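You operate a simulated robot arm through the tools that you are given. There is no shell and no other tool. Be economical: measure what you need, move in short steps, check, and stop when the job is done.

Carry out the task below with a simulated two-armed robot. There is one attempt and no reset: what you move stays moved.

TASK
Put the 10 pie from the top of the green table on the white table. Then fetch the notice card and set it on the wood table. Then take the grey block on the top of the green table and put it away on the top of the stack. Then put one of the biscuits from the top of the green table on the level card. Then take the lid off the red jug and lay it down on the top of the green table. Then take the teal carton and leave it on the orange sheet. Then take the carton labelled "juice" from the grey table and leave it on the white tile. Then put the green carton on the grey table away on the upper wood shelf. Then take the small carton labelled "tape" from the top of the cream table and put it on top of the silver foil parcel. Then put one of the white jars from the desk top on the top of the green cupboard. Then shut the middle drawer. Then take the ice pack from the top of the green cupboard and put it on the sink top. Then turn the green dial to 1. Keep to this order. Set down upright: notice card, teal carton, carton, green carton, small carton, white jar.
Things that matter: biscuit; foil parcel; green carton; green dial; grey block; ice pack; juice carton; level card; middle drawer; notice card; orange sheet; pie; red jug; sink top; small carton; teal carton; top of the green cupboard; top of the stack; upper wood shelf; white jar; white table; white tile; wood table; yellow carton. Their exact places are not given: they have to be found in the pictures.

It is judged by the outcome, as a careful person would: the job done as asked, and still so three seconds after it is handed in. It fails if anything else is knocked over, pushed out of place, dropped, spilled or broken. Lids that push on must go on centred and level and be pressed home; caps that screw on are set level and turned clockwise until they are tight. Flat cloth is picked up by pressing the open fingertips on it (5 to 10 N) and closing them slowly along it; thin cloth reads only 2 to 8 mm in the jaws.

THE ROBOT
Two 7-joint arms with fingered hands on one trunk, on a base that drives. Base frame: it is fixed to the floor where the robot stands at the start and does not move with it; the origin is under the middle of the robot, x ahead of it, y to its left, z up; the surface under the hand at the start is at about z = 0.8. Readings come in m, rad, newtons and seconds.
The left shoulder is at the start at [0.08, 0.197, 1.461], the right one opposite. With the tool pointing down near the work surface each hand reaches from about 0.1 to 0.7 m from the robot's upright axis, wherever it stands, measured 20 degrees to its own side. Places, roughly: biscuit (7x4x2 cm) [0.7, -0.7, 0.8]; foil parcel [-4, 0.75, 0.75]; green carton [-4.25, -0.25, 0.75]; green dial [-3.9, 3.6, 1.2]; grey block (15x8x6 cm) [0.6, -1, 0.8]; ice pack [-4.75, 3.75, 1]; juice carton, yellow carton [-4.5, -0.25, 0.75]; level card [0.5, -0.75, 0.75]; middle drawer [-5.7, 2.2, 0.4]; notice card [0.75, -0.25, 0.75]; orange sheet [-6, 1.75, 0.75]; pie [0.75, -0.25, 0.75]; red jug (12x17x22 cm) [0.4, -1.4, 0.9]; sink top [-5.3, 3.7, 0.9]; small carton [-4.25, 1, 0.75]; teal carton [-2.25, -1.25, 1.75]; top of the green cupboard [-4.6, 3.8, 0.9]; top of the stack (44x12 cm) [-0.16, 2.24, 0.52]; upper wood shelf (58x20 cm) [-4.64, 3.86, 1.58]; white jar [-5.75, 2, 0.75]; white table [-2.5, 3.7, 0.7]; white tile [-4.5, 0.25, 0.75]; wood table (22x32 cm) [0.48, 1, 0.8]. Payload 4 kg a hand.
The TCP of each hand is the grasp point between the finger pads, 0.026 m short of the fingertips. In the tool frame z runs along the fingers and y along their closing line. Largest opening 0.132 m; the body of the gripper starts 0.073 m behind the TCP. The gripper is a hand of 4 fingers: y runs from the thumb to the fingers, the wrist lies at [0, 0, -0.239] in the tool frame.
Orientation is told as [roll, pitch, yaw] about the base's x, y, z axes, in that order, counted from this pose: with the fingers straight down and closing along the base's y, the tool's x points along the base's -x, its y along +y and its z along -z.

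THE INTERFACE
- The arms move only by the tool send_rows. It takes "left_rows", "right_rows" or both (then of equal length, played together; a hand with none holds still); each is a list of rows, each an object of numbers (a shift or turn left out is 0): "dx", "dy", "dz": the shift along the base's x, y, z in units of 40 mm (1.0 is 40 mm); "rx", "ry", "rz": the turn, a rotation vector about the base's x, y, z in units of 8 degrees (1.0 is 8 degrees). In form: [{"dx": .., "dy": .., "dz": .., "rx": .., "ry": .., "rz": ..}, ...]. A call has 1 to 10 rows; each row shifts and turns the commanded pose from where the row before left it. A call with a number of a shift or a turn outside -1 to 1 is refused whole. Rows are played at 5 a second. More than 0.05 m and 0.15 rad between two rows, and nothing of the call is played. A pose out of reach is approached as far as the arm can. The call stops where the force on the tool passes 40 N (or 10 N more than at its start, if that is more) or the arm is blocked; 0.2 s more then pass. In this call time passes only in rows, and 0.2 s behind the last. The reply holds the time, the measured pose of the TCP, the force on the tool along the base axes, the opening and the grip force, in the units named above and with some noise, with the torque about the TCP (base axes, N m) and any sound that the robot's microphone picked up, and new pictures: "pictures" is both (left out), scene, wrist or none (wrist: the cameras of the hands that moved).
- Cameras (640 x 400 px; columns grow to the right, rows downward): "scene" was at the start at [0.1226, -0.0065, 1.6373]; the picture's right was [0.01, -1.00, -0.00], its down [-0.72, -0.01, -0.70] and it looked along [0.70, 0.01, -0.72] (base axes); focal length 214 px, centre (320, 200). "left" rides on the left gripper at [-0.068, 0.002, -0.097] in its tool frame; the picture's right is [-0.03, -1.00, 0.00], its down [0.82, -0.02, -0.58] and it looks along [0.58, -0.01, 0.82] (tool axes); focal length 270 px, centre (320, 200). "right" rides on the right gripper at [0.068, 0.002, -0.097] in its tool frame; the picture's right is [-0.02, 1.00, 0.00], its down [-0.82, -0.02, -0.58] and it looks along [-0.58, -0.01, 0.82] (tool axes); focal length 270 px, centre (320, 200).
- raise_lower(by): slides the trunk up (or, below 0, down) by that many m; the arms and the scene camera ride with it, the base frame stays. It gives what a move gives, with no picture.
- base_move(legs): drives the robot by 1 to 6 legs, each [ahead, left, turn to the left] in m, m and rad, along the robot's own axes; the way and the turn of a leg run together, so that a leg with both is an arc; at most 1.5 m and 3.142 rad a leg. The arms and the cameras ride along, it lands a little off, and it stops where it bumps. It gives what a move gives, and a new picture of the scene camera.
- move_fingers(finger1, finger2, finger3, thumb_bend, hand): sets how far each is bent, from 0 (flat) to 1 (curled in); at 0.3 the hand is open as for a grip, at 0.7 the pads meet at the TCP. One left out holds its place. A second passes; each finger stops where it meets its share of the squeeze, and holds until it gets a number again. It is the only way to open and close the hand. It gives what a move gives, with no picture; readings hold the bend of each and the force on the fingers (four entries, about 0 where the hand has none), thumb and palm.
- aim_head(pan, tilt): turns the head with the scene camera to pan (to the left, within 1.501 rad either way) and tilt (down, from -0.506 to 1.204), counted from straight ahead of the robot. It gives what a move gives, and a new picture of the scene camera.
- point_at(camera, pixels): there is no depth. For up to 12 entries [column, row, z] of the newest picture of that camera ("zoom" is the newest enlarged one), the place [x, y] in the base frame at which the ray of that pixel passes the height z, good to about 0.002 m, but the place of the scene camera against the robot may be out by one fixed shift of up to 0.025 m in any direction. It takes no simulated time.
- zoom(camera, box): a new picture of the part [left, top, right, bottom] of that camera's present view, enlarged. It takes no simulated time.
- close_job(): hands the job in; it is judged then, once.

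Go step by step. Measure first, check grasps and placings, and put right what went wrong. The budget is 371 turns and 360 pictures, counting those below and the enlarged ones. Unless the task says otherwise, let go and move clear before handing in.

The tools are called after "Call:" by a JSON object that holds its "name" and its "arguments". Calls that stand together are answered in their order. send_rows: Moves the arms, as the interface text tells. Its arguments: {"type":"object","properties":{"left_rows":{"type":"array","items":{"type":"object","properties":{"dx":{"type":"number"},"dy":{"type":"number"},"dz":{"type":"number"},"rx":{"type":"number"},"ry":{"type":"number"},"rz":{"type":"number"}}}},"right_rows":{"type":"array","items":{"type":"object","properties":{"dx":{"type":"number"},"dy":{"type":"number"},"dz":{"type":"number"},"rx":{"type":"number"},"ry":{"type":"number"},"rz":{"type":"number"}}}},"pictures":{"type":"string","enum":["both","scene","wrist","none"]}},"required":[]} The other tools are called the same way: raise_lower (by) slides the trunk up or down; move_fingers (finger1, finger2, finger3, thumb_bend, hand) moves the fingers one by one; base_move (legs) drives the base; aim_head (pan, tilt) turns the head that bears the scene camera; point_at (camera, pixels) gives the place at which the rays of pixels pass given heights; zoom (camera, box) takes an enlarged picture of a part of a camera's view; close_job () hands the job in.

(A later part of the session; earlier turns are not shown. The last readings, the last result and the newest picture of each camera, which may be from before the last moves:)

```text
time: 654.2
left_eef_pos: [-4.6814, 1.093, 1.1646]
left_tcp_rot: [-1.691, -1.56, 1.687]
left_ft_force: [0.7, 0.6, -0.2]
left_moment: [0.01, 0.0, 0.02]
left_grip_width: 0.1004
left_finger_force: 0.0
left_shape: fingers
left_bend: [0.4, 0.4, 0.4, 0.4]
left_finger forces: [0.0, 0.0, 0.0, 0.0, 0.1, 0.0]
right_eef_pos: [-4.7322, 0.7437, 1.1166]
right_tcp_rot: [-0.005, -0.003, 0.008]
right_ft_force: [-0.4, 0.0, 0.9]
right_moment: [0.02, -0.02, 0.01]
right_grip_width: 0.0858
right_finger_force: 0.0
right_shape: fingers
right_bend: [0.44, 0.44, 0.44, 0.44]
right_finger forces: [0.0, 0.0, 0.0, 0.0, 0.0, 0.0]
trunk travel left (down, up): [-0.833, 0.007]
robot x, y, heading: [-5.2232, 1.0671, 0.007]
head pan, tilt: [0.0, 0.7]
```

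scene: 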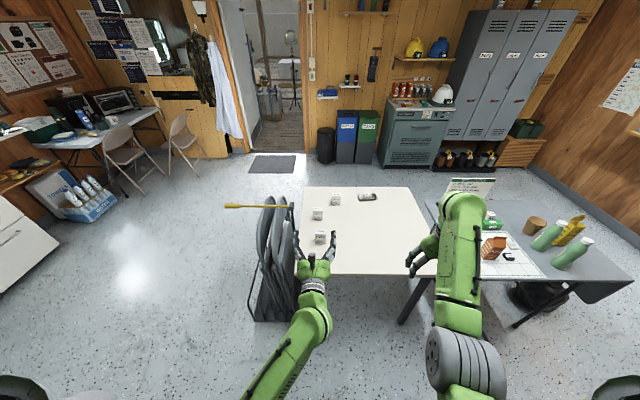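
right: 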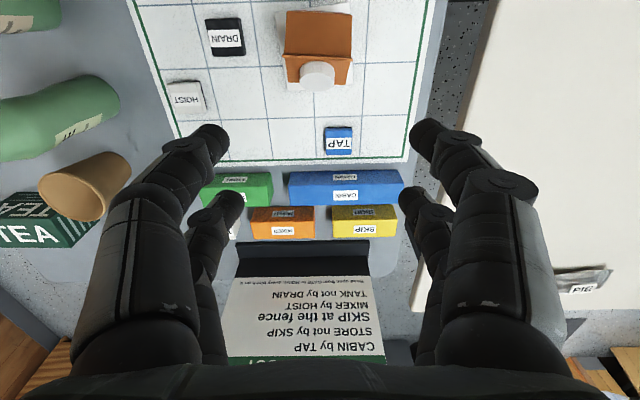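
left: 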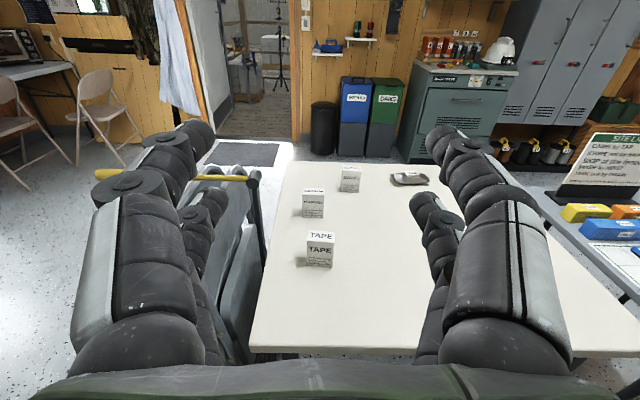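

TAPE is straight ahead (centre y≈1.093, front x≈-4.354, ~62 mm wide, 70 tall). I lower the trunk 0.38 and extend the left hand toward it.

Call:
{"name": "raise_lower", "arguments": {"by": -0.378}}

Call:
{"name": "base_move", "arguments": {"legs": [[0.08, 0, 0]]}}

Call:
{"name": "send_rows", "arguments": {"left_rows": [{"dx": 1}, {"dx": 1}, {"dx": 1}], "pictures": "both"}}

```text
time: 657.9
left_eef_pos: [-4.6802, 1.0901, 0.7878]
left_tcp_rot: [-1.577, -1.56, 1.572]
left_ft_force: [0.8, 0.1, -0.7]
left_moment: [0.0, -0.01, -0.02]
left_grip_width: 0.1001
left_finger_force: 0.0
left_shape: fingers
left_bend: [0.4, 0.4, 0.4, 0.4]
left_finger forces: [0.1, 0.1, 0.0, 0.1, 0.1, 0.0]
right_eef_pos: [-4.7301, 0.7433, 0.7399]
right_tcp_rot: [-0.005, -0.006, 0.011]
right_ft_force: [0.8, -0.2, 0.5]
right_moment: [0.01, -0.01, -0.02]
right_grip_width: 0.086
right_finger_force: 0.1
right_shape: fingers
right_bend: [0.44, 0.44, 0.44, 0.44]
right_finger forces: [0.0, 0.0, 0.0, 0.0, 0.0, 0.0]
trunk travel left (down, up): [-0.455, 0.385]
robot x, y, heading: [-5.221, 1.0705, 0.014]
head pan, tilt: [0.0, 0.7]
```

```text
time: 658.9
left_eef_pos: [-4.6008, 1.0909, 0.7863]
left_tcp_rot: [-1.502, -1.56, 1.498]
left_ft_force: [0.1, 0.0, 0.6]
left_moment: [-0.02, -0.05, 0.03]
left_grip_width: 0.1002
left_finger_force: 0.0
left_shape: fingers
left_bend: [0.4, 0.4, 0.4, 0.4]
left_finger forces: [0.0, 0.0, 0.0, 0.1, 0.0, 0.0]
right_eef_pos: [-4.6511, 0.7433, 0.7386]
right_tcp_rot: [-0.005, -0.003, 0.009]
right_ft_force: [0.6, -0.1, -0.4]
right_moment: [0.0, -0.01, 0.01]
right_grip_width: 0.086
right_finger_force: 0.0
right_shape: fingers
right_bend: [0.44, 0.44, 0.44, 0.44]
right_finger forces: [0.0, 0.1, 0.1, 0.0, 0.0, 0.1]
trunk travel left (down, up): [-0.455, 0.385]
robot x, y, heading: [-5.1437, 1.072, 0.016]
head pan, tilt: [0.0, 0.7]
```

scene: 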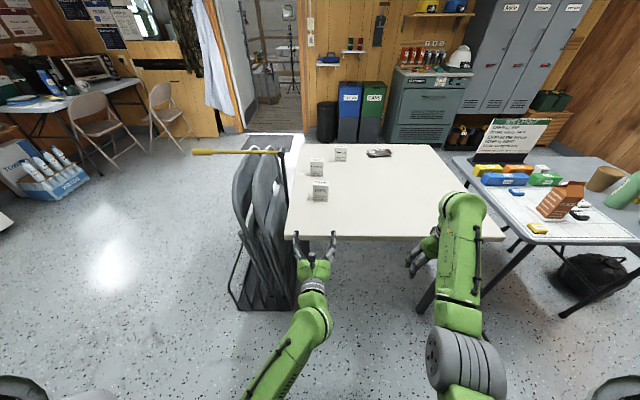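

```text
time: 659.7
left_eef_pos: [-4.4797, 1.0917, 0.787]
left_tcp_rot: [-1.442, -1.56, 1.438]
left_ft_force: [0.5, 0.3, -0.5]
left_moment: [0.04, -0.02, -0.04]
left_grip_width: 0.1001
left_finger_force: 0.1
left_shape: fingers
left_bend: [0.4, 0.4, 0.4, 0.4]
left_finger forces: [0.1, 0.0, 0.0, 0.0, 0.0, 0.0]
right_eef_pos: [-4.6513, 0.7434, 0.7391]
right_tcp_rot: [-0.005, -0.004, 0.008]
right_ft_force: [0.0, 0.5, 0.5]
right_moment: [0.02, -0.02, 0.02]
right_grip_width: 0.086
right_finger_force: 0.0
right_shape: fingers
right_bend: [0.44, 0.44, 0.44, 0.44]
right_finger forces: [0.1, 0.0, 0.0, 0.1, 0.0, 0.0]
trunk travel left (down, up): [-0.455, 0.385]
robot x, y, heading: [-5.1451, 1.0712, 0.012]
head pan, tilt: [0.0, 0.7]
```

scene: 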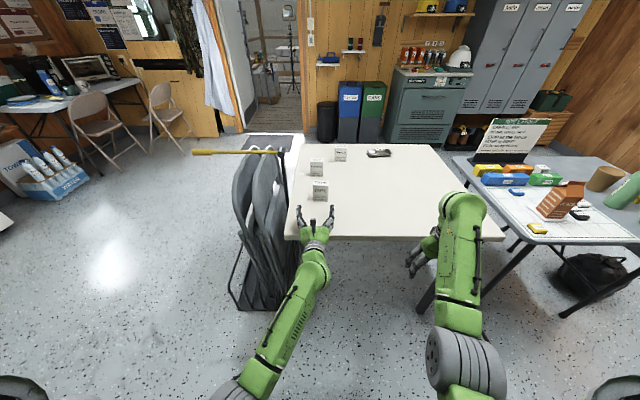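
left: 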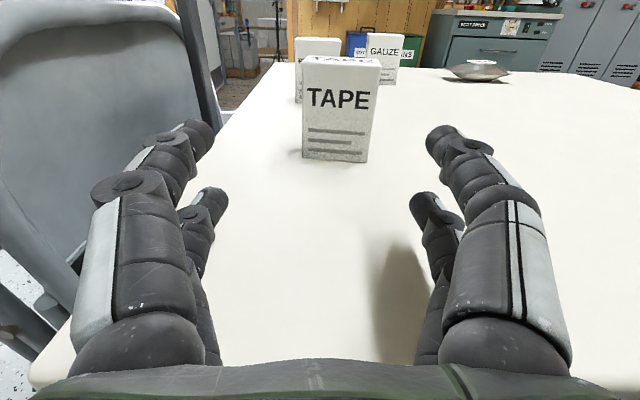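

TAPE centre y≈1.074; I shift 18 mm and move in 15 cm.

Call:
{"name": "send_rows", "arguments": {"left_rows": [{"dx": 0.75, "dy": -0.45}, {"dx": 1}, {"dx": 1}, {"dx": 1}], "pictures": "wrist"}}

Call:
{"name": "move_fingers", "arguments": {"hand": "left", "finger1": 0.56, "finger2": 0.56, "finger3": 0.56, "thumb_bend": 0.56}}

```text
time: 660.7
left_eef_pos: [-4.3301, 1.0741, 0.784]
left_tcp_rot: [-1.188, -1.561, 1.186]
left_ft_force: [-0.8, 0.5, 0.7]
left_moment: [0.04, -0.01, -0.02]
left_grip_width: 0.1002
left_finger_force: 0.1
left_shape: fingers
left_bend: [0.4, 0.4, 0.4, 0.4]
left_finger forces: [0.1, 0.1, 0.0, 0.0, 0.1, 0.0]
right_eef_pos: [-4.6509, 0.7429, 0.7374]
right_tcp_rot: [-0.003, -0.005, 0.008]
right_ft_force: [0.3, -0.4, 0.0]
right_moment: [0.0, -0.03, 0.0]
right_grip_width: 0.0858
right_finger_force: 0.1
right_shape: fingers
right_bend: [0.44, 0.44, 0.44, 0.44]
right_finger forces: [0.1, 0.0, 0.0, 0.0, 0.0, 0.0]
trunk travel left (down, up): [-0.455, 0.385]
robot x, y, heading: [-5.1436, 1.0678, 0.008]
head pan, tilt: [0.0, 0.7]
```

left: 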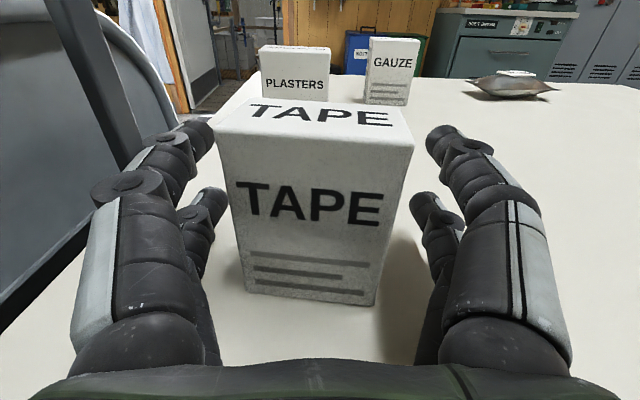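

```text
time: 661.7
left_eef_pos: [-4.3317, 1.074, 0.7857]
left_tcp_rot: [-1.565, -1.559, 1.559]
left_ft_force: [0.4, -0.6, 0.0]
left_moment: [0.05, 0.02, 0.02]
left_grip_width: 0.0545
left_finger_force: 4.3
left_shape: fingers
left_bend: [0.53, 0.53, 0.55, 0.55]
left_finger forces: [2.0, 2.2, 1.0, 0.1, 3.0, 0.0]
right_eef_pos: [-4.6517, 0.7432, 0.7392]
right_tcp_rot: [-0.006, -0.004, 0.009]
right_ft_force: [-0.2, -0.2, 0.2]
right_moment: [-0.03, -0.01, 0.02]
right_grip_width: 0.0859
right_finger_force: 0.1
right_shape: fingers
right_bend: [0.44, 0.44, 0.44, 0.44]
right_finger forces: [0.1, 0.1, 0.0, 0.0, 0.0, 0.1]
trunk travel left (down, up): [-0.455, 0.385]
robot x, y, heading: [-5.1413, 1.0693, 0.007]
head pan, tilt: [0.0, 0.7]
```

TAPE gripped. I lift it, and raise the right hand above table height before moving across.

Call:
{"name": "send_rows", "arguments": {"left_rows": [{"dz": 0.5}, {"dz": 0.8}, {"dz": 0.8}, {"dz": 0.8}, {"dz": 0}, {"dz": 0}, {"dz": 0}], "right_rows": [{"dz": 1}, {"dz": 1}, {"dz": 1}, {"dz": 1}, {"dz": 1}, {"dz": 1}, {"dz": 1}], "pictures": "wrist"}}

```text
time: 663.3
left_eef_pos: [-4.3327, 1.0719, 0.9032]
left_tcp_rot: [-1.524, -1.56, 1.52]
left_ft_force: [0.1, 0.1, 0.3]
left_moment: [-0.03, -0.01, 0.03]
left_grip_width: 0.0546
left_finger_force: 3.7
left_shape: fingers
left_bend: [0.53, 0.53, 0.55, 0.55]
left_finger forces: [2.1, 1.9, 1.1, 0.1, 2.7, 0.1]
right_eef_pos: [-4.5487, 0.7102, 0.9063]
right_tcp_rot: [-0.004, -0.007, 0.008]
right_ft_force: [-0.7, 0.3, 0.5]
right_moment: [0.01, -0.03, 0.0]
right_grip_width: 0.0857
right_finger_force: 0.0
right_shape: fingers
right_bend: [0.44, 0.44, 0.44, 0.44]
right_finger forces: [0.1, 0.1, 0.0, 0.0, 0.1, 0.0]
right hand out of reach, approached as far as the arm can: row 2, 3, 4, 5, 6, 7
trunk travel left (down, up): [-0.455, 0.385]
robot x, y, heading: [-5.1447, 1.0702, 0.007]
head pan, tilt: [0.0, 0.7]
```

right: 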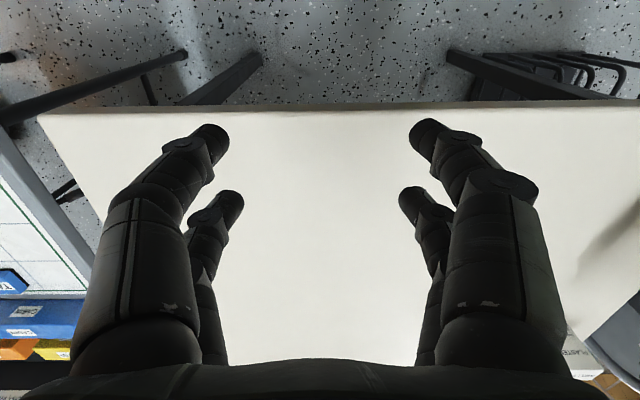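
left: 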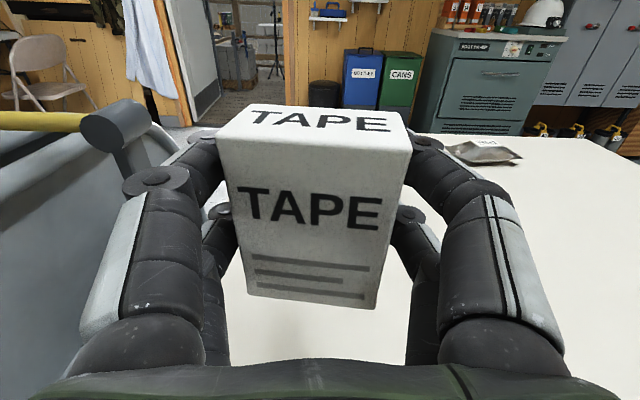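

Call:
{"name": "base_move", "arguments": {"legs": [[0, -0.325, -0.007], [0.24, 0, 0]]}}

Call:
{"name": "send_rows", "arguments": {"left_rows": [{"dx": 0}], "pictures": "wrist"}}

```text
time: 666.8
left_eef_pos: [-4.0908, 0.7479, 0.9021]
left_tcp_rot: [-1.586, -1.56, 1.572]
left_ft_force: [-0.6, -0.4, 0.6]
left_moment: [0.01, -0.03, 0.01]
left_grip_width: 0.0545
left_finger_force: 3.6
left_shape: fingers
left_bend: [0.53, 0.53, 0.55, 0.55]
left_finger forces: [2.1, 2.0, 1.0, 0.0, 2.9, 0.0]
right_eef_pos: [-4.3116, 0.3868, 0.9057]
right_tcp_rot: [-0.005, -0.01, 0.0]
right_ft_force: [-0.5, -0.3, 0.6]
right_moment: [0.01, 0.02, 0.0]
right_grip_width: 0.0856
right_finger_force: 0.0
right_shape: fingers
right_bend: [0.44, 0.44, 0.44, 0.44]
right_finger forces: [0.1, 0.0, 0.0, 0.0, 0.0, 0.1]
trunk travel left (down, up): [-0.455, 0.385]
robot x, y, heading: [-4.9018, 0.752, 0.003]
head pan, tilt: [0.0, 0.7]
```

scene: 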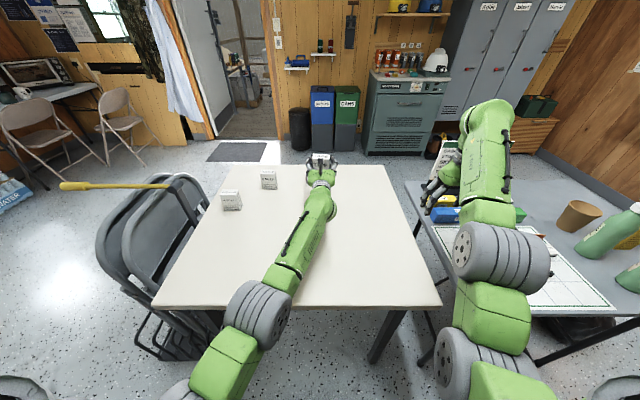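

```text
time: 667.2
left_eef_pos: [-4.0927, 0.7465, 0.9041]
left_tcp_rot: [-1.665, -1.561, 1.652]
left_ft_force: [0.4, -0.2, -0.8]
left_moment: [0.0, 0.01, 0.01]
left_grip_width: 0.0544
left_finger_force: 3.9
left_shape: fingers
left_bend: [0.53, 0.53, 0.55, 0.55]
left_finger forces: [2.1, 1.9, 0.9, 0.1, 2.8, 0.1]
right_eef_pos: [-4.3126, 0.3874, 0.906]
right_tcp_rot: [-0.006, -0.008, 0.0]
right_ft_force: [-0.1, 0.5, 0.2]
right_moment: [-0.01, 0.0, 0.03]
right_grip_width: 0.0858
right_finger_force: 0.0
right_shape: fingers
right_bend: [0.44, 0.44, 0.44, 0.44]
right_finger forces: [0.1, 0.1, 0.0, 0.0, 0.0, 0.0]
trunk travel left (down, up): [-0.455, 0.385]
robot x, y, heading: [-4.9016, 0.7513, 0.003]
head pan, tilt: [0.0, 0.7]
```

left: 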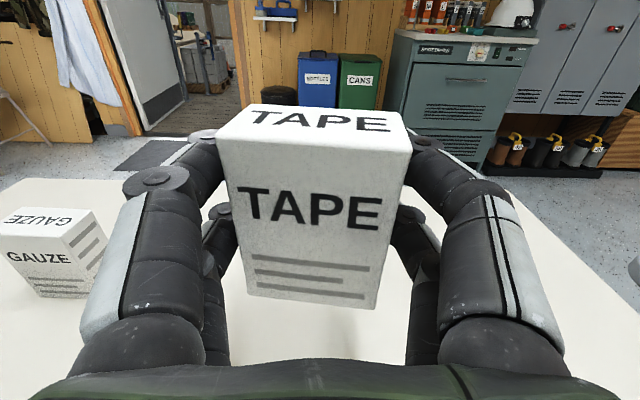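

Call:
{"name": "send_rows", "arguments": {"left_rows": [{"dz": 0.8, "dy": 0.5}, {"dy": 1}, {"dy": 1}, {"dy": 1}], "pictures": "wrist"}}

```text
time: 668.2
left_eef_pos: [-4.0899, 0.8863, 0.9335]
left_tcp_rot: [-1.642, -1.559, 1.628]
left_ft_force: [0.0, -0.4, -0.5]
left_moment: [0.01, 0.02, -0.03]
left_grip_width: 0.0543
left_finger_force: 4.1
left_shape: fingers
left_bend: [0.53, 0.53, 0.55, 0.55]
left_finger forces: [2.1, 1.8, 1.0, 0.0, 2.8, 0.1]
right_eef_pos: [-4.3113, 0.388, 0.9065]
right_tcp_rot: [-0.007, -0.009, -0.001]
right_ft_force: [0.7, -0.3, -0.3]
right_moment: [0.0, 0.0, 0.0]
right_grip_width: 0.0858
right_finger_force: 0.1
right_shape: fingers
right_bend: [0.44, 0.44, 0.44, 0.44]
right_finger forces: [0.1, 0.1, 0.0, 0.1, 0.0, 0.1]
trunk travel left (down, up): [-0.455, 0.385]
robot x, y, heading: [-4.8998, 0.7483, 0.003]
head pan, tilt: [0.0, 0.7]
```

left: 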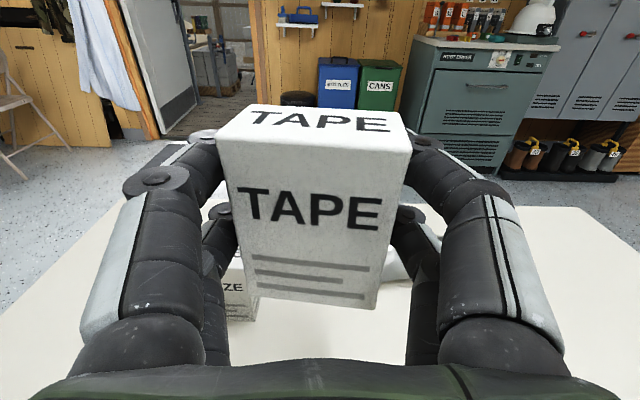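

Call:
{"name": "send_rows", "arguments": {"right_rows": [{"dx": 0}], "pictures": "wrist"}}

Call:
{"name": "aim_head", "arguments": {"pan": 0.0, "tilt": 0.5}}

Call:
{"name": "zoom", "arguments": {"camera": "scene", "box": [220, 180, 420, 300]}}

```text
time: 668.6
left_eef_pos: [-4.0889, 0.8847, 0.9356]
left_tcp_rot: [-1.575, -1.56, 1.562]
left_ft_force: [0.0, 0.6, -0.9]
left_moment: [-0.02, -0.01, -0.01]
left_grip_width: 0.0542
left_finger_force: 3.8
left_shape: fingers
left_bend: [0.53, 0.53, 0.55, 0.55]
left_finger forces: [2.0, 1.8, 1.0, 0.0, 2.8, 0.1]
right_eef_pos: [-4.3098, 0.3873, 0.9048]
right_tcp_rot: [-0.007, -0.009, -0.001]
right_ft_force: [-0.5, 0.0, -0.4]
right_moment: [0.01, 0.02, -0.05]
right_grip_width: 0.0859
right_finger_force: 0.1
right_shape: fingers
right_bend: [0.44, 0.44, 0.44, 0.44]
right_finger forces: [0.0, 0.0, 0.1, 0.0, 0.1, 0.0]
trunk travel left (down, up): [-0.455, 0.385]
robot x, y, heading: [-4.9006, 0.753, 0.0]
head pan, tilt: [0.0, 0.7]
```

right: 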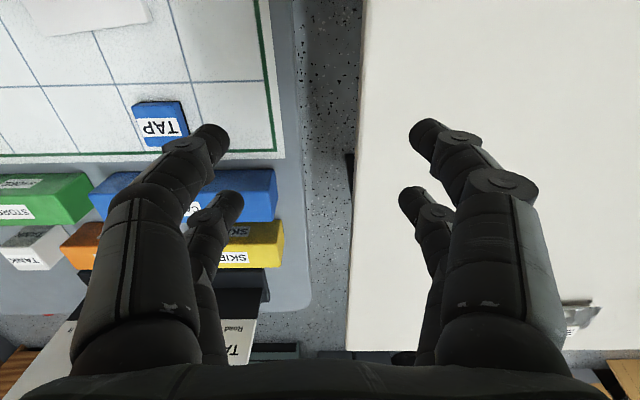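

```text
time: 669.4
left_eef_pos: [-4.0898, 0.8857, 0.9352]
left_tcp_rot: [-1.561, -1.56, 1.546]
left_ft_force: [-0.1, -0.7, -0.5]
left_moment: [-0.03, -0.01, -0.02]
left_grip_width: 0.0545
left_finger_force: 3.7
left_shape: fingers
left_bend: [0.53, 0.53, 0.55, 0.55]
left_finger forces: [2.1, 1.8, 1.1, 0.0, 2.8, 0.0]
right_eef_pos: [-4.3113, 0.388, 0.9054]
right_tcp_rot: [-0.007, -0.011, -0.001]
right_ft_force: [0.4, 0.1, 0.2]
right_moment: [-0.02, 0.0, 0.0]
right_grip_width: 0.0861
right_finger_force: 0.0
right_shape: fingers
right_bend: [0.44, 0.44, 0.44, 0.44]
right_finger forces: [0.0, 0.0, 0.1, 0.0, 0.0, 0.1]
trunk travel left (down, up): [-0.455, 0.385]
robot x, y, heading: [-4.9012, 0.7537, 0.002]
head pan, tilt: [0.0, 0.499]
```

scene: 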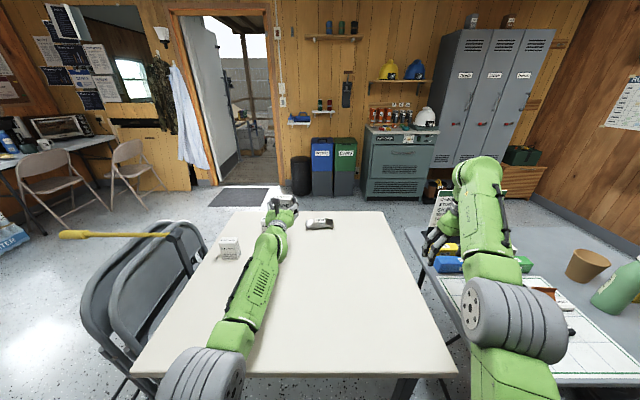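

```text
3.20 times, centred on (320, 240) of scene
```

zoom: 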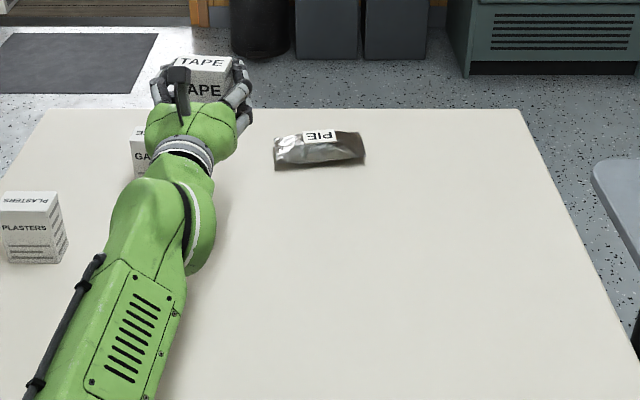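

Call:
{"name": "point_at", "arguments": {"camera": "scene", "pixels": [[320, 229.5, 0.745], [306, 229, 0.745], [334, 228, 0.745], [320, 220, 0.775], [307, 223, 0.76], [333.5, 221.5, 0.76], [284, 200.5, 0.965], [284, 200.5, 0.96]]}}

Call:
{"name": "point_at", "arguments": {"camera": "right", "pixels": [[562, 300, 0.76], [600, 310, 0.76], [565, 345, 0.76], [570, 330, 0.78]]}}

```text
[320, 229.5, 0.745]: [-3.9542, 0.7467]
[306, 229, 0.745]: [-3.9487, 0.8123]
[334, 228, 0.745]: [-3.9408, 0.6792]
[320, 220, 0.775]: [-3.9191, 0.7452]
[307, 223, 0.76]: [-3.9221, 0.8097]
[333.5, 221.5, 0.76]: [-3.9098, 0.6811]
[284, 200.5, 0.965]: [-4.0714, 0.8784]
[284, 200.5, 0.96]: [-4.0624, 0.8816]
```

```text
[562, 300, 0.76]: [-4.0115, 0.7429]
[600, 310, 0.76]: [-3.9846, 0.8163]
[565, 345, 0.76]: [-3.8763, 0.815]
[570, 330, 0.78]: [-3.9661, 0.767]
```

Combining views, the parcel's centre is about (-3.955,0.757), top z≈0.77. I drive 0.09 ahead, bring the carton over it and look.

Call:
{"name": "base_move", "arguments": {"legs": [[0.09, 0, 0]]}}

Call:
{"name": "send_rows", "arguments": {"left_rows": [{"dy": -0.9}, {"dy": -0.9}, {"dy": -0.9}, {"dy": -0.5}, {"dx": 0.3}], "pictures": "both"}}

Call:
{"name": "zoom", "arguments": {"camera": "scene", "box": [260, 180, 400, 270]}}

```text
time: 670.5
left_eef_pos: [-4.0016, 0.8865, 0.9339]
left_tcp_rot: [-1.582, -1.562, 1.568]
left_ft_force: [-0.7, 0.1, -0.5]
left_moment: [-0.03, 0.0, 0.0]
left_grip_width: 0.0541
left_finger_force: 3.6
left_shape: fingers
left_bend: [0.53, 0.53, 0.55, 0.55]
left_finger forces: [2.1, 1.8, 1.0, 0.1, 2.8, 0.0]
right_eef_pos: [-4.2238, 0.3872, 0.9065]
right_tcp_rot: [-0.007, -0.009, 0.001]
right_ft_force: [0.4, -0.2, 0.1]
right_moment: [-0.03, 0.0, -0.02]
right_grip_width: 0.086
right_finger_force: 0.0
right_shape: fingers
right_bend: [0.44, 0.44, 0.44, 0.44]
right_finger forces: [0.0, 0.0, 0.1, 0.0, 0.0, 0.1]
trunk travel left (down, up): [-0.455, 0.385]
robot x, y, heading: [-4.8127, 0.7524, -0.003]
head pan, tilt: [0.0, 0.499]
```

scene: 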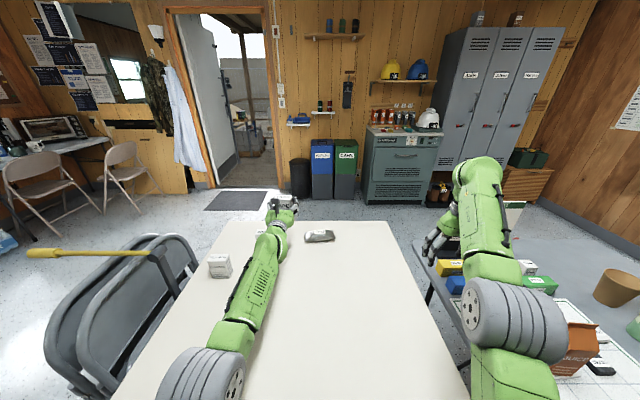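

```text
time: 671.7
left_eef_pos: [-3.9895, 0.7569, 0.9347]
left_tcp_rot: [-1.469, -1.56, 1.455]
left_ft_force: [0.0, -0.1, 0.0]
left_moment: [-0.03, -0.01, 0.0]
left_grip_width: 0.0543
left_finger_force: 4.0
left_shape: fingers
left_bend: [0.53, 0.53, 0.55, 0.55]
left_finger forces: [2.0, 1.9, 1.0, 0.0, 2.6, 0.0]
right_eef_pos: [-4.2222, 0.3884, 0.9053]
right_tcp_rot: [-0.007, -0.006, 0.001]
right_ft_force: [-0.1, -0.3, 0.7]
right_moment: [0.0, 0.01, -0.01]
right_grip_width: 0.086
right_finger_force: 0.0
right_shape: fingers
right_bend: [0.44, 0.44, 0.44, 0.44]
right_finger forces: [0.0, 0.1, 0.0, 0.0, 0.0, 0.1]
trunk travel left (down, up): [-0.455, 0.385]
robot x, y, heading: [-4.8128, 0.7498, -0.002]
head pan, tilt: [0.0, 0.499]
```

scene: 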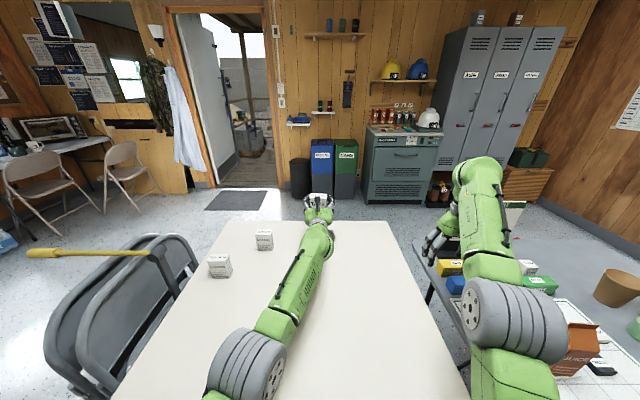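
left: 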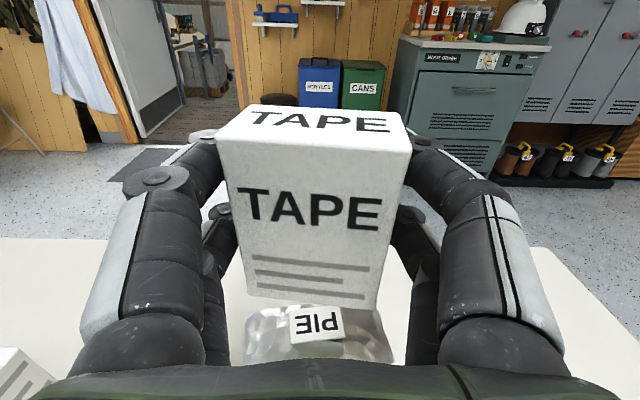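

```text
4.44 times, centred on (330, 225) of scene
```

zoom: 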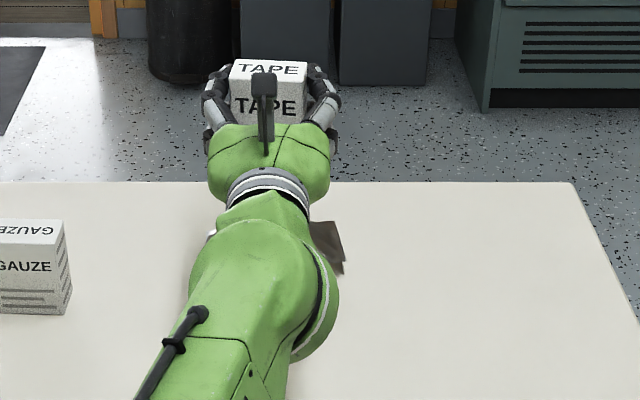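

The wrist view shows the parcel's PIE label at (316,322) → x≈-3.95, y≈0.757. I move 4 cm further and lower.

Call:
{"name": "send_rows", "arguments": {"left_rows": [{"dx": 0.55}, {"dx": 0.5}, {"dz": -0.8}, {"dz": -0.8}, {"dz": -0.6}], "pictures": "wrist"}}

```text
time: 672.9
left_eef_pos: [-3.948, 0.757, 0.8467]
left_tcp_rot: [-1.633, -1.561, 1.621]
left_ft_force: [0.0, 0.6, -0.1]
left_moment: [0.01, 0.01, -0.01]
left_grip_width: 0.0545
left_finger_force: 3.6
left_shape: fingers
left_bend: [0.53, 0.53, 0.55, 0.55]
left_finger forces: [1.9, 1.7, 0.9, 0.0, 2.6, 0.1]
right_eef_pos: [-4.2227, 0.3874, 0.9053]
right_tcp_rot: [-0.005, -0.009, 0.0]
right_ft_force: [1.3, -0.4, -0.4]
right_moment: [0.02, 0.03, 0.02]
right_grip_width: 0.086
right_finger_force: 0.1
right_shape: fingers
right_bend: [0.44, 0.44, 0.44, 0.44]
right_finger forces: [0.1, 0.1, 0.1, 0.1, 0.0, 0.0]
trunk travel left (down, up): [-0.455, 0.385]
robot x, y, heading: [-4.8102, 0.7535, 0.002]
head pan, tilt: [0.0, 0.499]
```

left: 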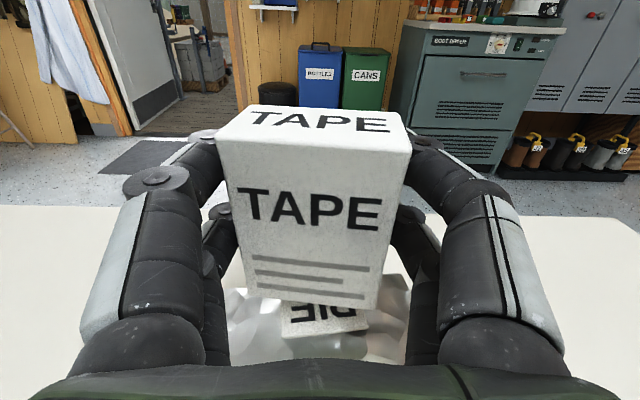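

Call:
{"name": "send_rows", "arguments": {"left_rows": [{"dz": -0.25}, {"dz": -0.2}, {"dz": -0.15}, {"dz": -0.15}, {"dz": -0.12}], "pictures": "wrist"}}

```text
time: 674.1
left_eef_pos: [-3.9483, 0.7565, 0.8124]
left_tcp_rot: [-1.637, -1.561, 1.628]
left_ft_force: [0.4, 0.3, 3.0]
left_moment: [0.06, -0.03, 0.0]
left_grip_width: 0.052
left_finger_force: 2.5
left_shape: fingers
left_bend: [0.54, 0.54, 0.56, 0.55]
left_finger forces: [1.3, 1.2, 0.1, 0.0, 2.4, 0.0]
right_eef_pos: [-4.2231, 0.3871, 0.9062]
right_tcp_rot: [-0.007, -0.008, -0.002]
right_ft_force: [1.2, -0.6, 0.1]
right_moment: [0.01, 0.01, -0.02]
right_grip_width: 0.086
right_finger_force: 0.0
right_shape: fingers
right_bend: [0.44, 0.44, 0.44, 0.44]
right_finger forces: [0.1, 0.1, 0.0, 0.0, 0.1, 0.1]
trunk travel left (down, up): [-0.455, 0.385]
robot x, y, heading: [-4.8129, 0.7544, 0.004]
head pan, tilt: [0.0, 0.499]
```

left: 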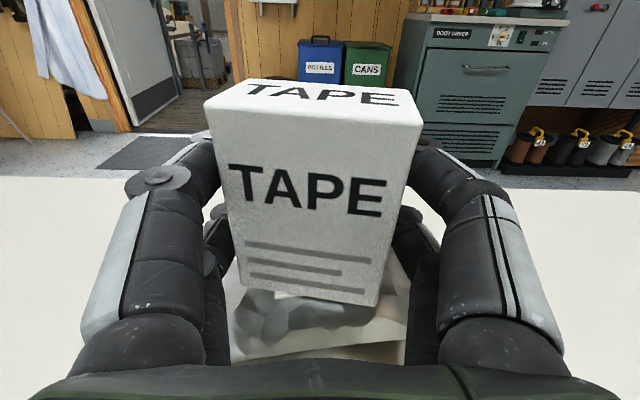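

Contact is made (3 N). I release gently and check that it stands.

Call:
{"name": "move_fingers", "arguments": {"hand": "left", "finger1": 0.5, "finger2": 0.5, "finger3": 0.5, "thumb_bend": 0.5}}

Call:
{"name": "send_rows", "arguments": {"left_rows": [{"dx": 0}], "pictures": "wrist"}}

```text
time: 675.1
left_eef_pos: [-3.9468, 0.7571, 0.8123]
left_tcp_rot: [-1.583, -1.56, 1.57]
left_ft_force: [0.7, 0.8, -0.7]
left_moment: [-0.05, -0.05, 0.01]
left_grip_width: 0.0654
left_finger_force: 0.0
left_shape: fingers
left_bend: [0.5, 0.5, 0.5, 0.5]
left_finger forces: [0.0, 0.1, 0.0, 0.0, 0.1, 0.0]
right_eef_pos: [-4.2221, 0.3873, 0.9056]
right_tcp_rot: [-0.007, -0.009, 0.0]
right_ft_force: [-0.2, 0.9, 0.4]
right_moment: [0.0, 0.0, 0.02]
right_grip_width: 0.086
right_finger_force: 0.1
right_shape: fingers
right_bend: [0.44, 0.44, 0.44, 0.44]
right_finger forces: [0.0, 0.0, 0.0, 0.1, 0.0, 0.1]
trunk travel left (down, up): [-0.455, 0.385]
robot x, y, heading: [-4.8121, 0.754, -0.004]
head pan, tilt: [0.0, 0.499]
```

```text
time: 675.5
left_eef_pos: [-3.9471, 0.7565, 0.8121]
left_tcp_rot: [-1.578, -1.561, 1.565]
left_ft_force: [-0.1, -0.5, 0.0]
left_moment: [0.0, 0.0, 0.03]
left_grip_width: 0.0653
left_finger_force: 0.1
left_shape: fingers
left_bend: [0.5, 0.5, 0.5, 0.5]
left_finger forces: [0.0, 0.1, 0.0, 0.0, 0.0, 0.1]
right_eef_pos: [-4.2234, 0.3862, 0.9064]
right_tcp_rot: [-0.005, -0.009, 0.0]
right_ft_force: [0.8, -0.4, 0.3]
right_moment: [0.02, -0.03, 0.01]
right_grip_width: 0.0859
right_finger_force: 0.0
right_shape: fingers
right_bend: [0.44, 0.44, 0.44, 0.44]
right_finger forces: [0.0, 0.1, 0.1, 0.0, 0.0, 0.1]
trunk travel left (down, up): [-0.455, 0.385]
robot x, y, heading: [-4.8138, 0.7521, 0.003]
head pan, tilt: [0.0, 0.499]
```

left: 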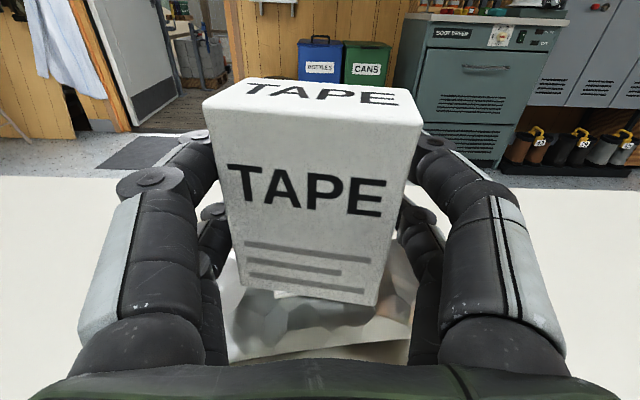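

It stands on the parcel. I open more and withdraw.

Call:
{"name": "move_fingers", "arguments": {"hand": "left", "finger1": 0.38, "finger2": 0.38, "finger3": 0.38, "thumb_bend": 0.38}}

Call:
{"name": "send_rows", "arguments": {"left_rows": [{"dx": -0.6}, {"dx": -1}, {"dx": -1}, {"dx": -1}, {"dz": 0.5}], "pictures": "wrist"}}

```text
time: 676.5
left_eef_pos: [-3.9478, 0.7569, 0.8117]
left_tcp_rot: [-1.574, -1.561, 1.562]
left_ft_force: [0.8, 0.8, -0.4]
left_moment: [-0.02, 0.01, 0.02]
left_grip_width: 0.1059
left_finger_force: 0.0
left_shape: fingers
left_bend: [0.38, 0.38, 0.38, 0.38]
left_finger forces: [0.0, 0.1, 0.0, 0.0, 0.0, 0.0]
right_eef_pos: [-4.2226, 0.3877, 0.9061]
right_tcp_rot: [-0.005, -0.009, 0.0]
right_ft_force: [0.1, 0.6, -0.4]
right_moment: [0.05, -0.02, -0.02]
right_grip_width: 0.0856
right_finger_force: 0.0
right_shape: fingers
right_bend: [0.44, 0.44, 0.44, 0.44]
right_finger forces: [0.0, 0.0, 0.0, 0.0, 0.1, 0.0]
trunk travel left (down, up): [-0.455, 0.385]
robot x, y, heading: [-4.8113, 0.7537, 0.008]
head pan, tilt: [0.0, 0.499]
```

```text
time: 677.7
left_eef_pos: [-4.0926, 0.7558, 0.8319]
left_tcp_rot: [-1.544, -1.56, 1.534]
left_ft_force: [0.7, 0.7, 0.1]
left_moment: [-0.02, 0.0, -0.04]
left_grip_width: 0.1059
left_finger_force: 0.0
left_shape: fingers
left_bend: [0.38, 0.38, 0.38, 0.38]
left_finger forces: [0.1, 0.1, 0.0, 0.0, 0.0, 0.0]
right_eef_pos: [-4.2224, 0.3886, 0.9062]
right_tcp_rot: [-0.004, -0.008, 0.001]
right_ft_force: [-0.3, 0.3, -0.5]
right_moment: [0.01, 0.01, 0.0]
right_grip_width: 0.0859
right_finger_force: 0.0
right_shape: fingers
right_bend: [0.44, 0.44, 0.44, 0.44]
right_finger forces: [0.0, 0.1, 0.1, 0.0, 0.2, 0.1]
trunk travel left (down, up): [-0.455, 0.385]
robot x, y, heading: [-4.8112, 0.751, 0.005]
head pan, tilt: [0.0, 0.499]
```

left: 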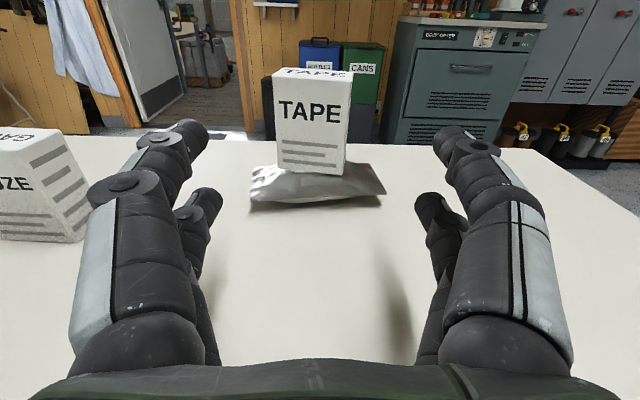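

TAPE stands on the foil parcel. Next a white jar from the desk. I back off, raise the trunk, turn the left hand down, and go to the desk.

Call:
{"name": "base_move", "arguments": {"legs": [[-0.38, 0, 0]]}}

Call:
{"name": "raise_lower", "arguments": {"by": 0.37}}

Call:
{"name": "send_rows", "arguments": {"left_rows": [{"ry": 1}, {"ry": 1}, {"ry": 1}, {"ry": 1}, {"ry": 1}, {"ry": 1}, {"ry": 1}, {"ry": 1}, {"ry": 1}, {"ry": 1}], "right_rows": [{"dz": -0.5}, {"dz": -0.5}, {"dz": -0.5}, {"dz": -0.5}, {"dz": -0.5}, {"dz": -0.5}, {"dz": -0.5}, {"dz": -0.5}, {"dz": -0.4}, {"dz": 0}], "pictures": "none"}}

Call:
{"name": "send_rows", "arguments": {"left_rows": [{"ry": 1, "dz": -0.5}, {"ry": 0.2, "dz": -0.5}], "pictures": "scene"}}

```text
time: 680.1
left_eef_pos: [-4.4697, 0.7532, 0.8319]
left_tcp_rot: [-1.572, -1.561, 1.558]
left_ft_force: [0.4, -1.1, -0.2]
left_moment: [-0.01, 0.02, -0.01]
left_grip_width: 0.1061
left_finger_force: 0.1
left_shape: fingers
left_bend: [0.38, 0.38, 0.38, 0.38]
left_finger forces: [0.0, 0.0, 0.0, 0.0, 0.0, 0.0]
right_eef_pos: [-4.5981, 0.3847, 0.9062]
right_tcp_rot: [-0.004, -0.01, -0.004]
right_ft_force: [0.2, 0.5, -0.3]
right_moment: [-0.01, 0.02, -0.03]
right_grip_width: 0.0858
right_finger_force: 0.0
right_shape: fingers
right_bend: [0.44, 0.44, 0.44, 0.44]
right_finger forces: [0.0, 0.0, 0.0, 0.1, 0.0, 0.0]
trunk travel left (down, up): [-0.455, 0.385]
robot x, y, heading: [-5.1913, 0.7503, -0.001]
head pan, tilt: [0.0, 0.499]
```

scene: 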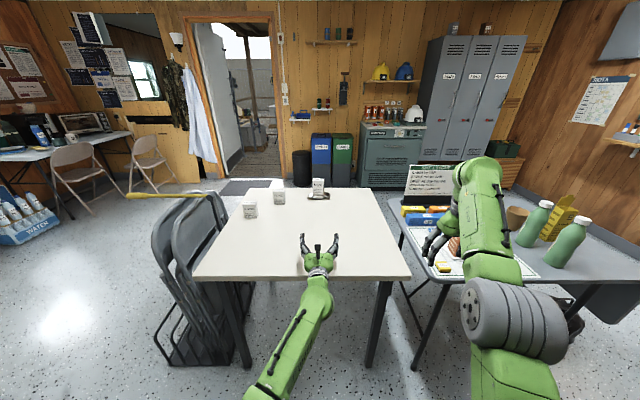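

```text
time: 683.6
left_eef_pos: [-4.4688, 0.753, 1.2021]
left_tcp_rot: [-1.578, -1.561, 1.562]
left_ft_force: [-0.7, 0.8, 0.0]
left_moment: [0.05, -0.04, 0.0]
left_grip_width: 0.1061
left_finger_force: 0.1
left_shape: fingers
left_bend: [0.38, 0.38, 0.38, 0.38]
left_finger forces: [0.0, 0.1, 0.0, 0.0, 0.1, 0.1]
right_eef_pos: [-4.5991, 0.3857, 1.2768]
right_tcp_rot: [-0.006, -0.01, -0.003]
right_ft_force: [0.3, 1.4, -0.6]
right_moment: [-0.01, -0.03, 0.0]
right_grip_width: 0.0858
right_finger_force: 0.0
right_shape: fingers
right_bend: [0.44, 0.44, 0.44, 0.44]
right_finger forces: [0.1, 0.1, 0.0, 0.0, 0.0, 0.0]
trunk travel left (down, up): [-0.825, 0.015]
robot x, y, heading: [-5.1907, 0.7543, -0.003]
head pan, tilt: [0.0, 0.499]
```

```text
time: 685.8
left_eef_pos: [-4.4682, 0.7534, 1.2005]
left_tcp_rot: [-0.016, -0.171, 0.011]
left_ft_force: [0.2, -0.1, -0.4]
left_moment: [0.04, 0.02, 0.02]
left_grip_width: 0.1062
left_finger_force: 0.1
left_shape: fingers
left_bend: [0.38, 0.38, 0.38, 0.38]
left_finger forces: [0.0, 0.1, 0.0, 0.0, 0.1, 0.0]
right_eef_pos: [-4.5997, 0.384, 1.0984]
right_tcp_rot: [-0.006, -0.007, -0.003]
right_ft_force: [-0.7, 0.4, 0.1]
right_moment: [-0.01, 0.01, 0.03]
right_grip_width: 0.0858
right_finger_force: 0.0
right_shape: fingers
right_bend: [0.44, 0.44, 0.44, 0.44]
right_finger forces: [0.0, 0.0, 0.0, 0.1, 0.0, 0.0]
trunk travel left (down, up): [-0.825, 0.015]
robot x, y, heading: [-5.1913, 0.7518, -0.003]
head pan, tilt: [0.0, 0.499]
```

```text
time: 686.4
left_eef_pos: [-4.4919, 0.756, 1.1626]
left_tcp_rot: [-0.016, -0.008, 0.011]
left_ft_force: [0.1, -0.6, 0.1]
left_moment: [0.0, 0.0, 0.02]
left_grip_width: 0.1063
left_finger_force: 0.1
left_shape: fingers
left_bend: [0.38, 0.38, 0.38, 0.38]
left_finger forces: [0.1, 0.0, 0.0, 0.0, 0.0, 0.0]
left hand out of reach, approached as far as the arm can: row 1, 2
right_eef_pos: [-4.6007, 0.3852, 1.0988]
right_tcp_rot: [-0.005, -0.006, -0.003]
right_ft_force: [0.7, -0.2, 0.4]
right_moment: [0.01, 0.01, 0.02]
right_grip_width: 0.0857
right_finger_force: 0.1
right_shape: fingers
right_bend: [0.44, 0.44, 0.44, 0.44]
right_finger forces: [0.0, 0.0, 0.0, 0.0, 0.0, 0.1]
trunk travel left (down, up): [-0.825, 0.015]
robot x, y, heading: [-5.189, 0.752, -0.004]
head pan, tilt: [0.0, 0.499]
```

scene: 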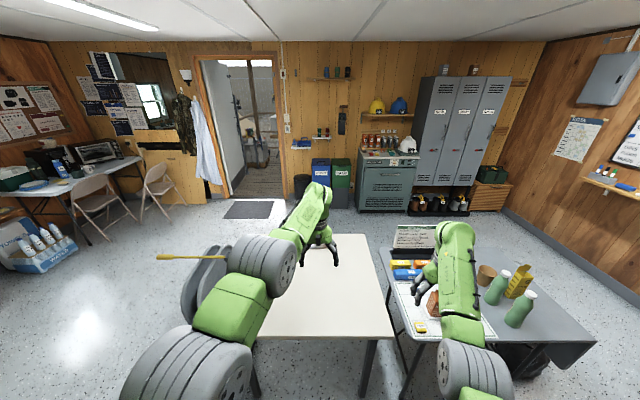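

Call:
{"name": "send_rows", "arguments": {"left_rows": [{"dx": -0.7}, {"dx": -0.7}, {"dx": -0.7, "dy": 0.3}, {"dx": -0.7, "dy": 0.3}], "pictures": "none"}}

Call:
{"name": "base_move", "arguments": {"legs": [[0, 1.3, 0.003], [0, 0, 1.571], [0, 0, 1.571]]}}

Call:
{"name": "aim_head", "arguments": {"pan": 0.1, "tilt": 0.8}}

```text
time: 687.4
left_eef_pos: [-4.6056, 0.7815, 1.1627]
left_tcp_rot: [-0.018, -0.008, 0.009]
left_ft_force: [-0.4, 0.1, -0.9]
left_moment: [-0.02, 0.03, 0.0]
left_grip_width: 0.1065
left_finger_force: 0.0
left_shape: fingers
left_bend: [0.38, 0.38, 0.38, 0.38]
left_finger forces: [0.0, 0.0, 0.0, 0.0, 0.1, 0.0]
right_eef_pos: [-4.6034, 0.3864, 1.1003]
right_tcp_rot: [-0.007, -0.01, -0.002]
right_ft_force: [-0.2, 0.5, -0.3]
right_moment: [-0.01, -0.01, 0.0]
right_grip_width: 0.0862
right_finger_force: 0.2
right_shape: fingers
right_bend: [0.44, 0.44, 0.44, 0.44]
right_finger forces: [0.0, 0.0, 0.0, 0.0, 0.1, 0.1]
trunk travel left (down, up): [-0.825, 0.015]
robot x, y, heading: [-5.1879, 0.7514, 0.002]
head pan, tilt: [0.0, 0.499]
```

```text
time: 701.7
left_eef_pos: [-5.7653, 2.052, 1.161]
left_tcp_rot: [-0.015, -0.006, -3.136]
left_ft_force: [0.4, 0.0, -0.3]
left_moment: [0.0, -0.02, -0.04]
left_grip_width: 0.1064
left_finger_force: 0.1
left_shape: fingers
left_bend: [0.38, 0.38, 0.38, 0.38]
left_finger forces: [0.0, 0.0, 0.1, 0.1, 0.1, 0.1]
right_eef_pos: [-5.766, 2.4489, 1.0999]
right_tcp_rot: [-0.005, -0.009, 3.131]
right_ft_force: [-0.2, 0.7, -0.1]
right_moment: [0.03, 0.03, -0.02]
right_grip_width: 0.0857
right_finger_force: 0.0
right_shape: fingers
right_bend: [0.44, 0.44, 0.44, 0.44]
right_finger forces: [0.0, 0.0, 0.0, 0.0, 0.1, 0.0]
trunk travel left (down, up): [-0.825, 0.015]
robot x, y, heading: [-5.1824, 2.0764, 3.138]
head pan, tilt: [0.0, 0.499]
```

scene: 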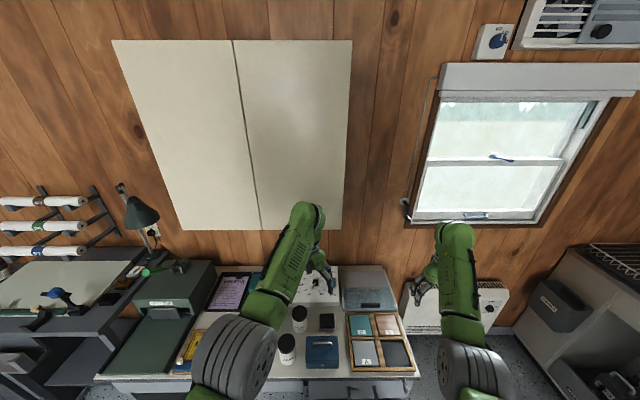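

```text
time: 702.5
left_eef_pos: [-5.7641, 2.0536, 1.1607]
left_tcp_rot: [-0.015, -0.006, -3.137]
left_ft_force: [0.1, 0.2, -0.6]
left_moment: [-0.01, -0.01, 0.02]
left_grip_width: 0.1064
left_finger_force: 0.1
left_shape: fingers
left_bend: [0.38, 0.38, 0.38, 0.38]
left_finger forces: [0.1, 0.0, 0.0, 0.1, 0.0, 0.0]
right_eef_pos: [-5.7668, 2.4474, 1.0997]
right_tcp_rot: [-0.005, -0.01, 3.133]
right_ft_force: [-0.1, 0.4, 0.5]
right_moment: [0.02, -0.04, 0.02]
right_grip_width: 0.086
right_finger_force: 0.1
right_shape: fingers
right_bend: [0.44, 0.44, 0.44, 0.44]
right_finger forces: [0.0, 0.0, 0.1, 0.0, 0.0, 0.0]
trunk travel left (down, up): [-0.825, 0.015]
robot x, y, heading: [-5.1809, 2.0729, 3.136]
head pan, tilt: [0.099, 0.799]
```

scene: 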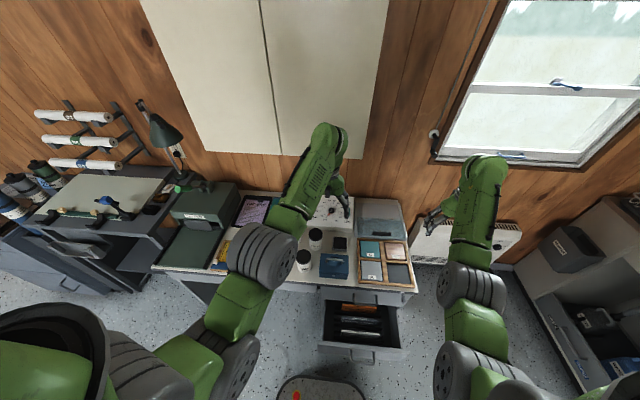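

Call:
{"name": "point_at", "arguments": {"camera": "scene", "pixels": [[305, 267, 0.75], [306, 252, 0.85], [315, 250, 0.75], [316, 231, 0.85], [322, 340, 0.45], [402, 348, 0.45], [345, 360, 0.4]]}}

Call:
{"name": "base_move", "arguments": {"legs": [[0, 0.33, 0]]}}

Call:
{"name": "send_rows", "arguments": {"right_rows": [{"dx": 0}], "pictures": "wrist"}}

```text
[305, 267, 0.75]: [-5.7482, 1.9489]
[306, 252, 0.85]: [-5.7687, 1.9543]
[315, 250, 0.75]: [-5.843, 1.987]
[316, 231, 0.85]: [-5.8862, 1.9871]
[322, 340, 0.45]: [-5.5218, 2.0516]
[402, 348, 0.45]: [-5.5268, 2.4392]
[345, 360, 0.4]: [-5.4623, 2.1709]
```

```text
time: 704.7
left_eef_pos: [-5.7681, 1.7308, 1.1613]
left_tcp_rot: [-0.013, -0.007, -3.14]
left_ft_force: [0.6, -0.5, -0.2]
left_moment: [-0.07, -0.01, -0.01]
left_grip_width: 0.1064
left_finger_force: 0.1
left_shape: fingers
left_bend: [0.38, 0.38, 0.38, 0.38]
left_finger forces: [0.0, 0.1, 0.0, 0.1, 0.0, 0.1]
right_eef_pos: [-5.7678, 2.1254, 1.0985]
right_tcp_rot: [-0.004, -0.009, 3.128]
right_ft_force: [0.3, -0.4, 0.0]
right_moment: [-0.02, -0.02, -0.02]
right_grip_width: 0.086
right_finger_force: 0.1
right_shape: fingers
right_bend: [0.44, 0.44, 0.44, 0.44]
right_finger forces: [0.0, 0.1, 0.1, 0.0, 0.1, 0.0]
trunk travel left (down, up): [-0.825, 0.015]
robot x, y, heading: [-5.1805, 1.7493, 3.13]
head pan, tilt: [0.099, 0.799]
```

scene: 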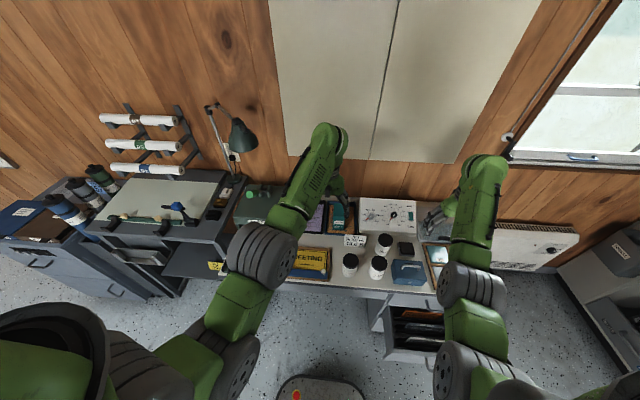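

```text
time: 705.1
left_eef_pos: [-5.7677, 1.7277, 1.161]
left_tcp_rot: [-0.017, -0.007, -3.139]
left_ft_force: [0.2, 0.0, -0.1]
left_moment: [0.04, 0.03, -0.01]
left_grip_width: 0.1063
left_finger_force: 0.0
left_shape: fingers
left_bend: [0.38, 0.38, 0.38, 0.38]
left_finger forces: [0.0, 0.1, 0.0, 0.1, 0.0, 0.1]
right_eef_pos: [-5.7686, 2.1217, 1.1004]
right_tcp_rot: [-0.005, -0.01, 3.132]
right_ft_force: [-0.2, 1.0, 0.7]
right_moment: [0.0, 0.01, 0.0]
right_grip_width: 0.0859
right_finger_force: 0.0
right_shape: fingers
right_bend: [0.44, 0.44, 0.44, 0.44]
right_finger forces: [0.1, 0.1, 0.0, 0.0, 0.1, 0.0]
trunk travel left (down, up): [-0.825, 0.015]
robot x, y, heading: [-5.1823, 1.7521, 3.126]
head pan, tilt: [0.099, 0.799]
```

right: 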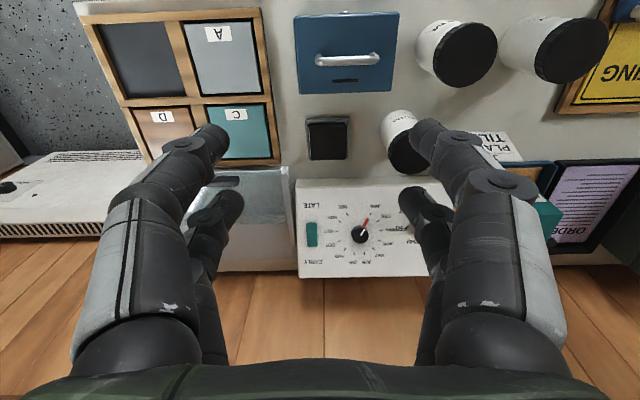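

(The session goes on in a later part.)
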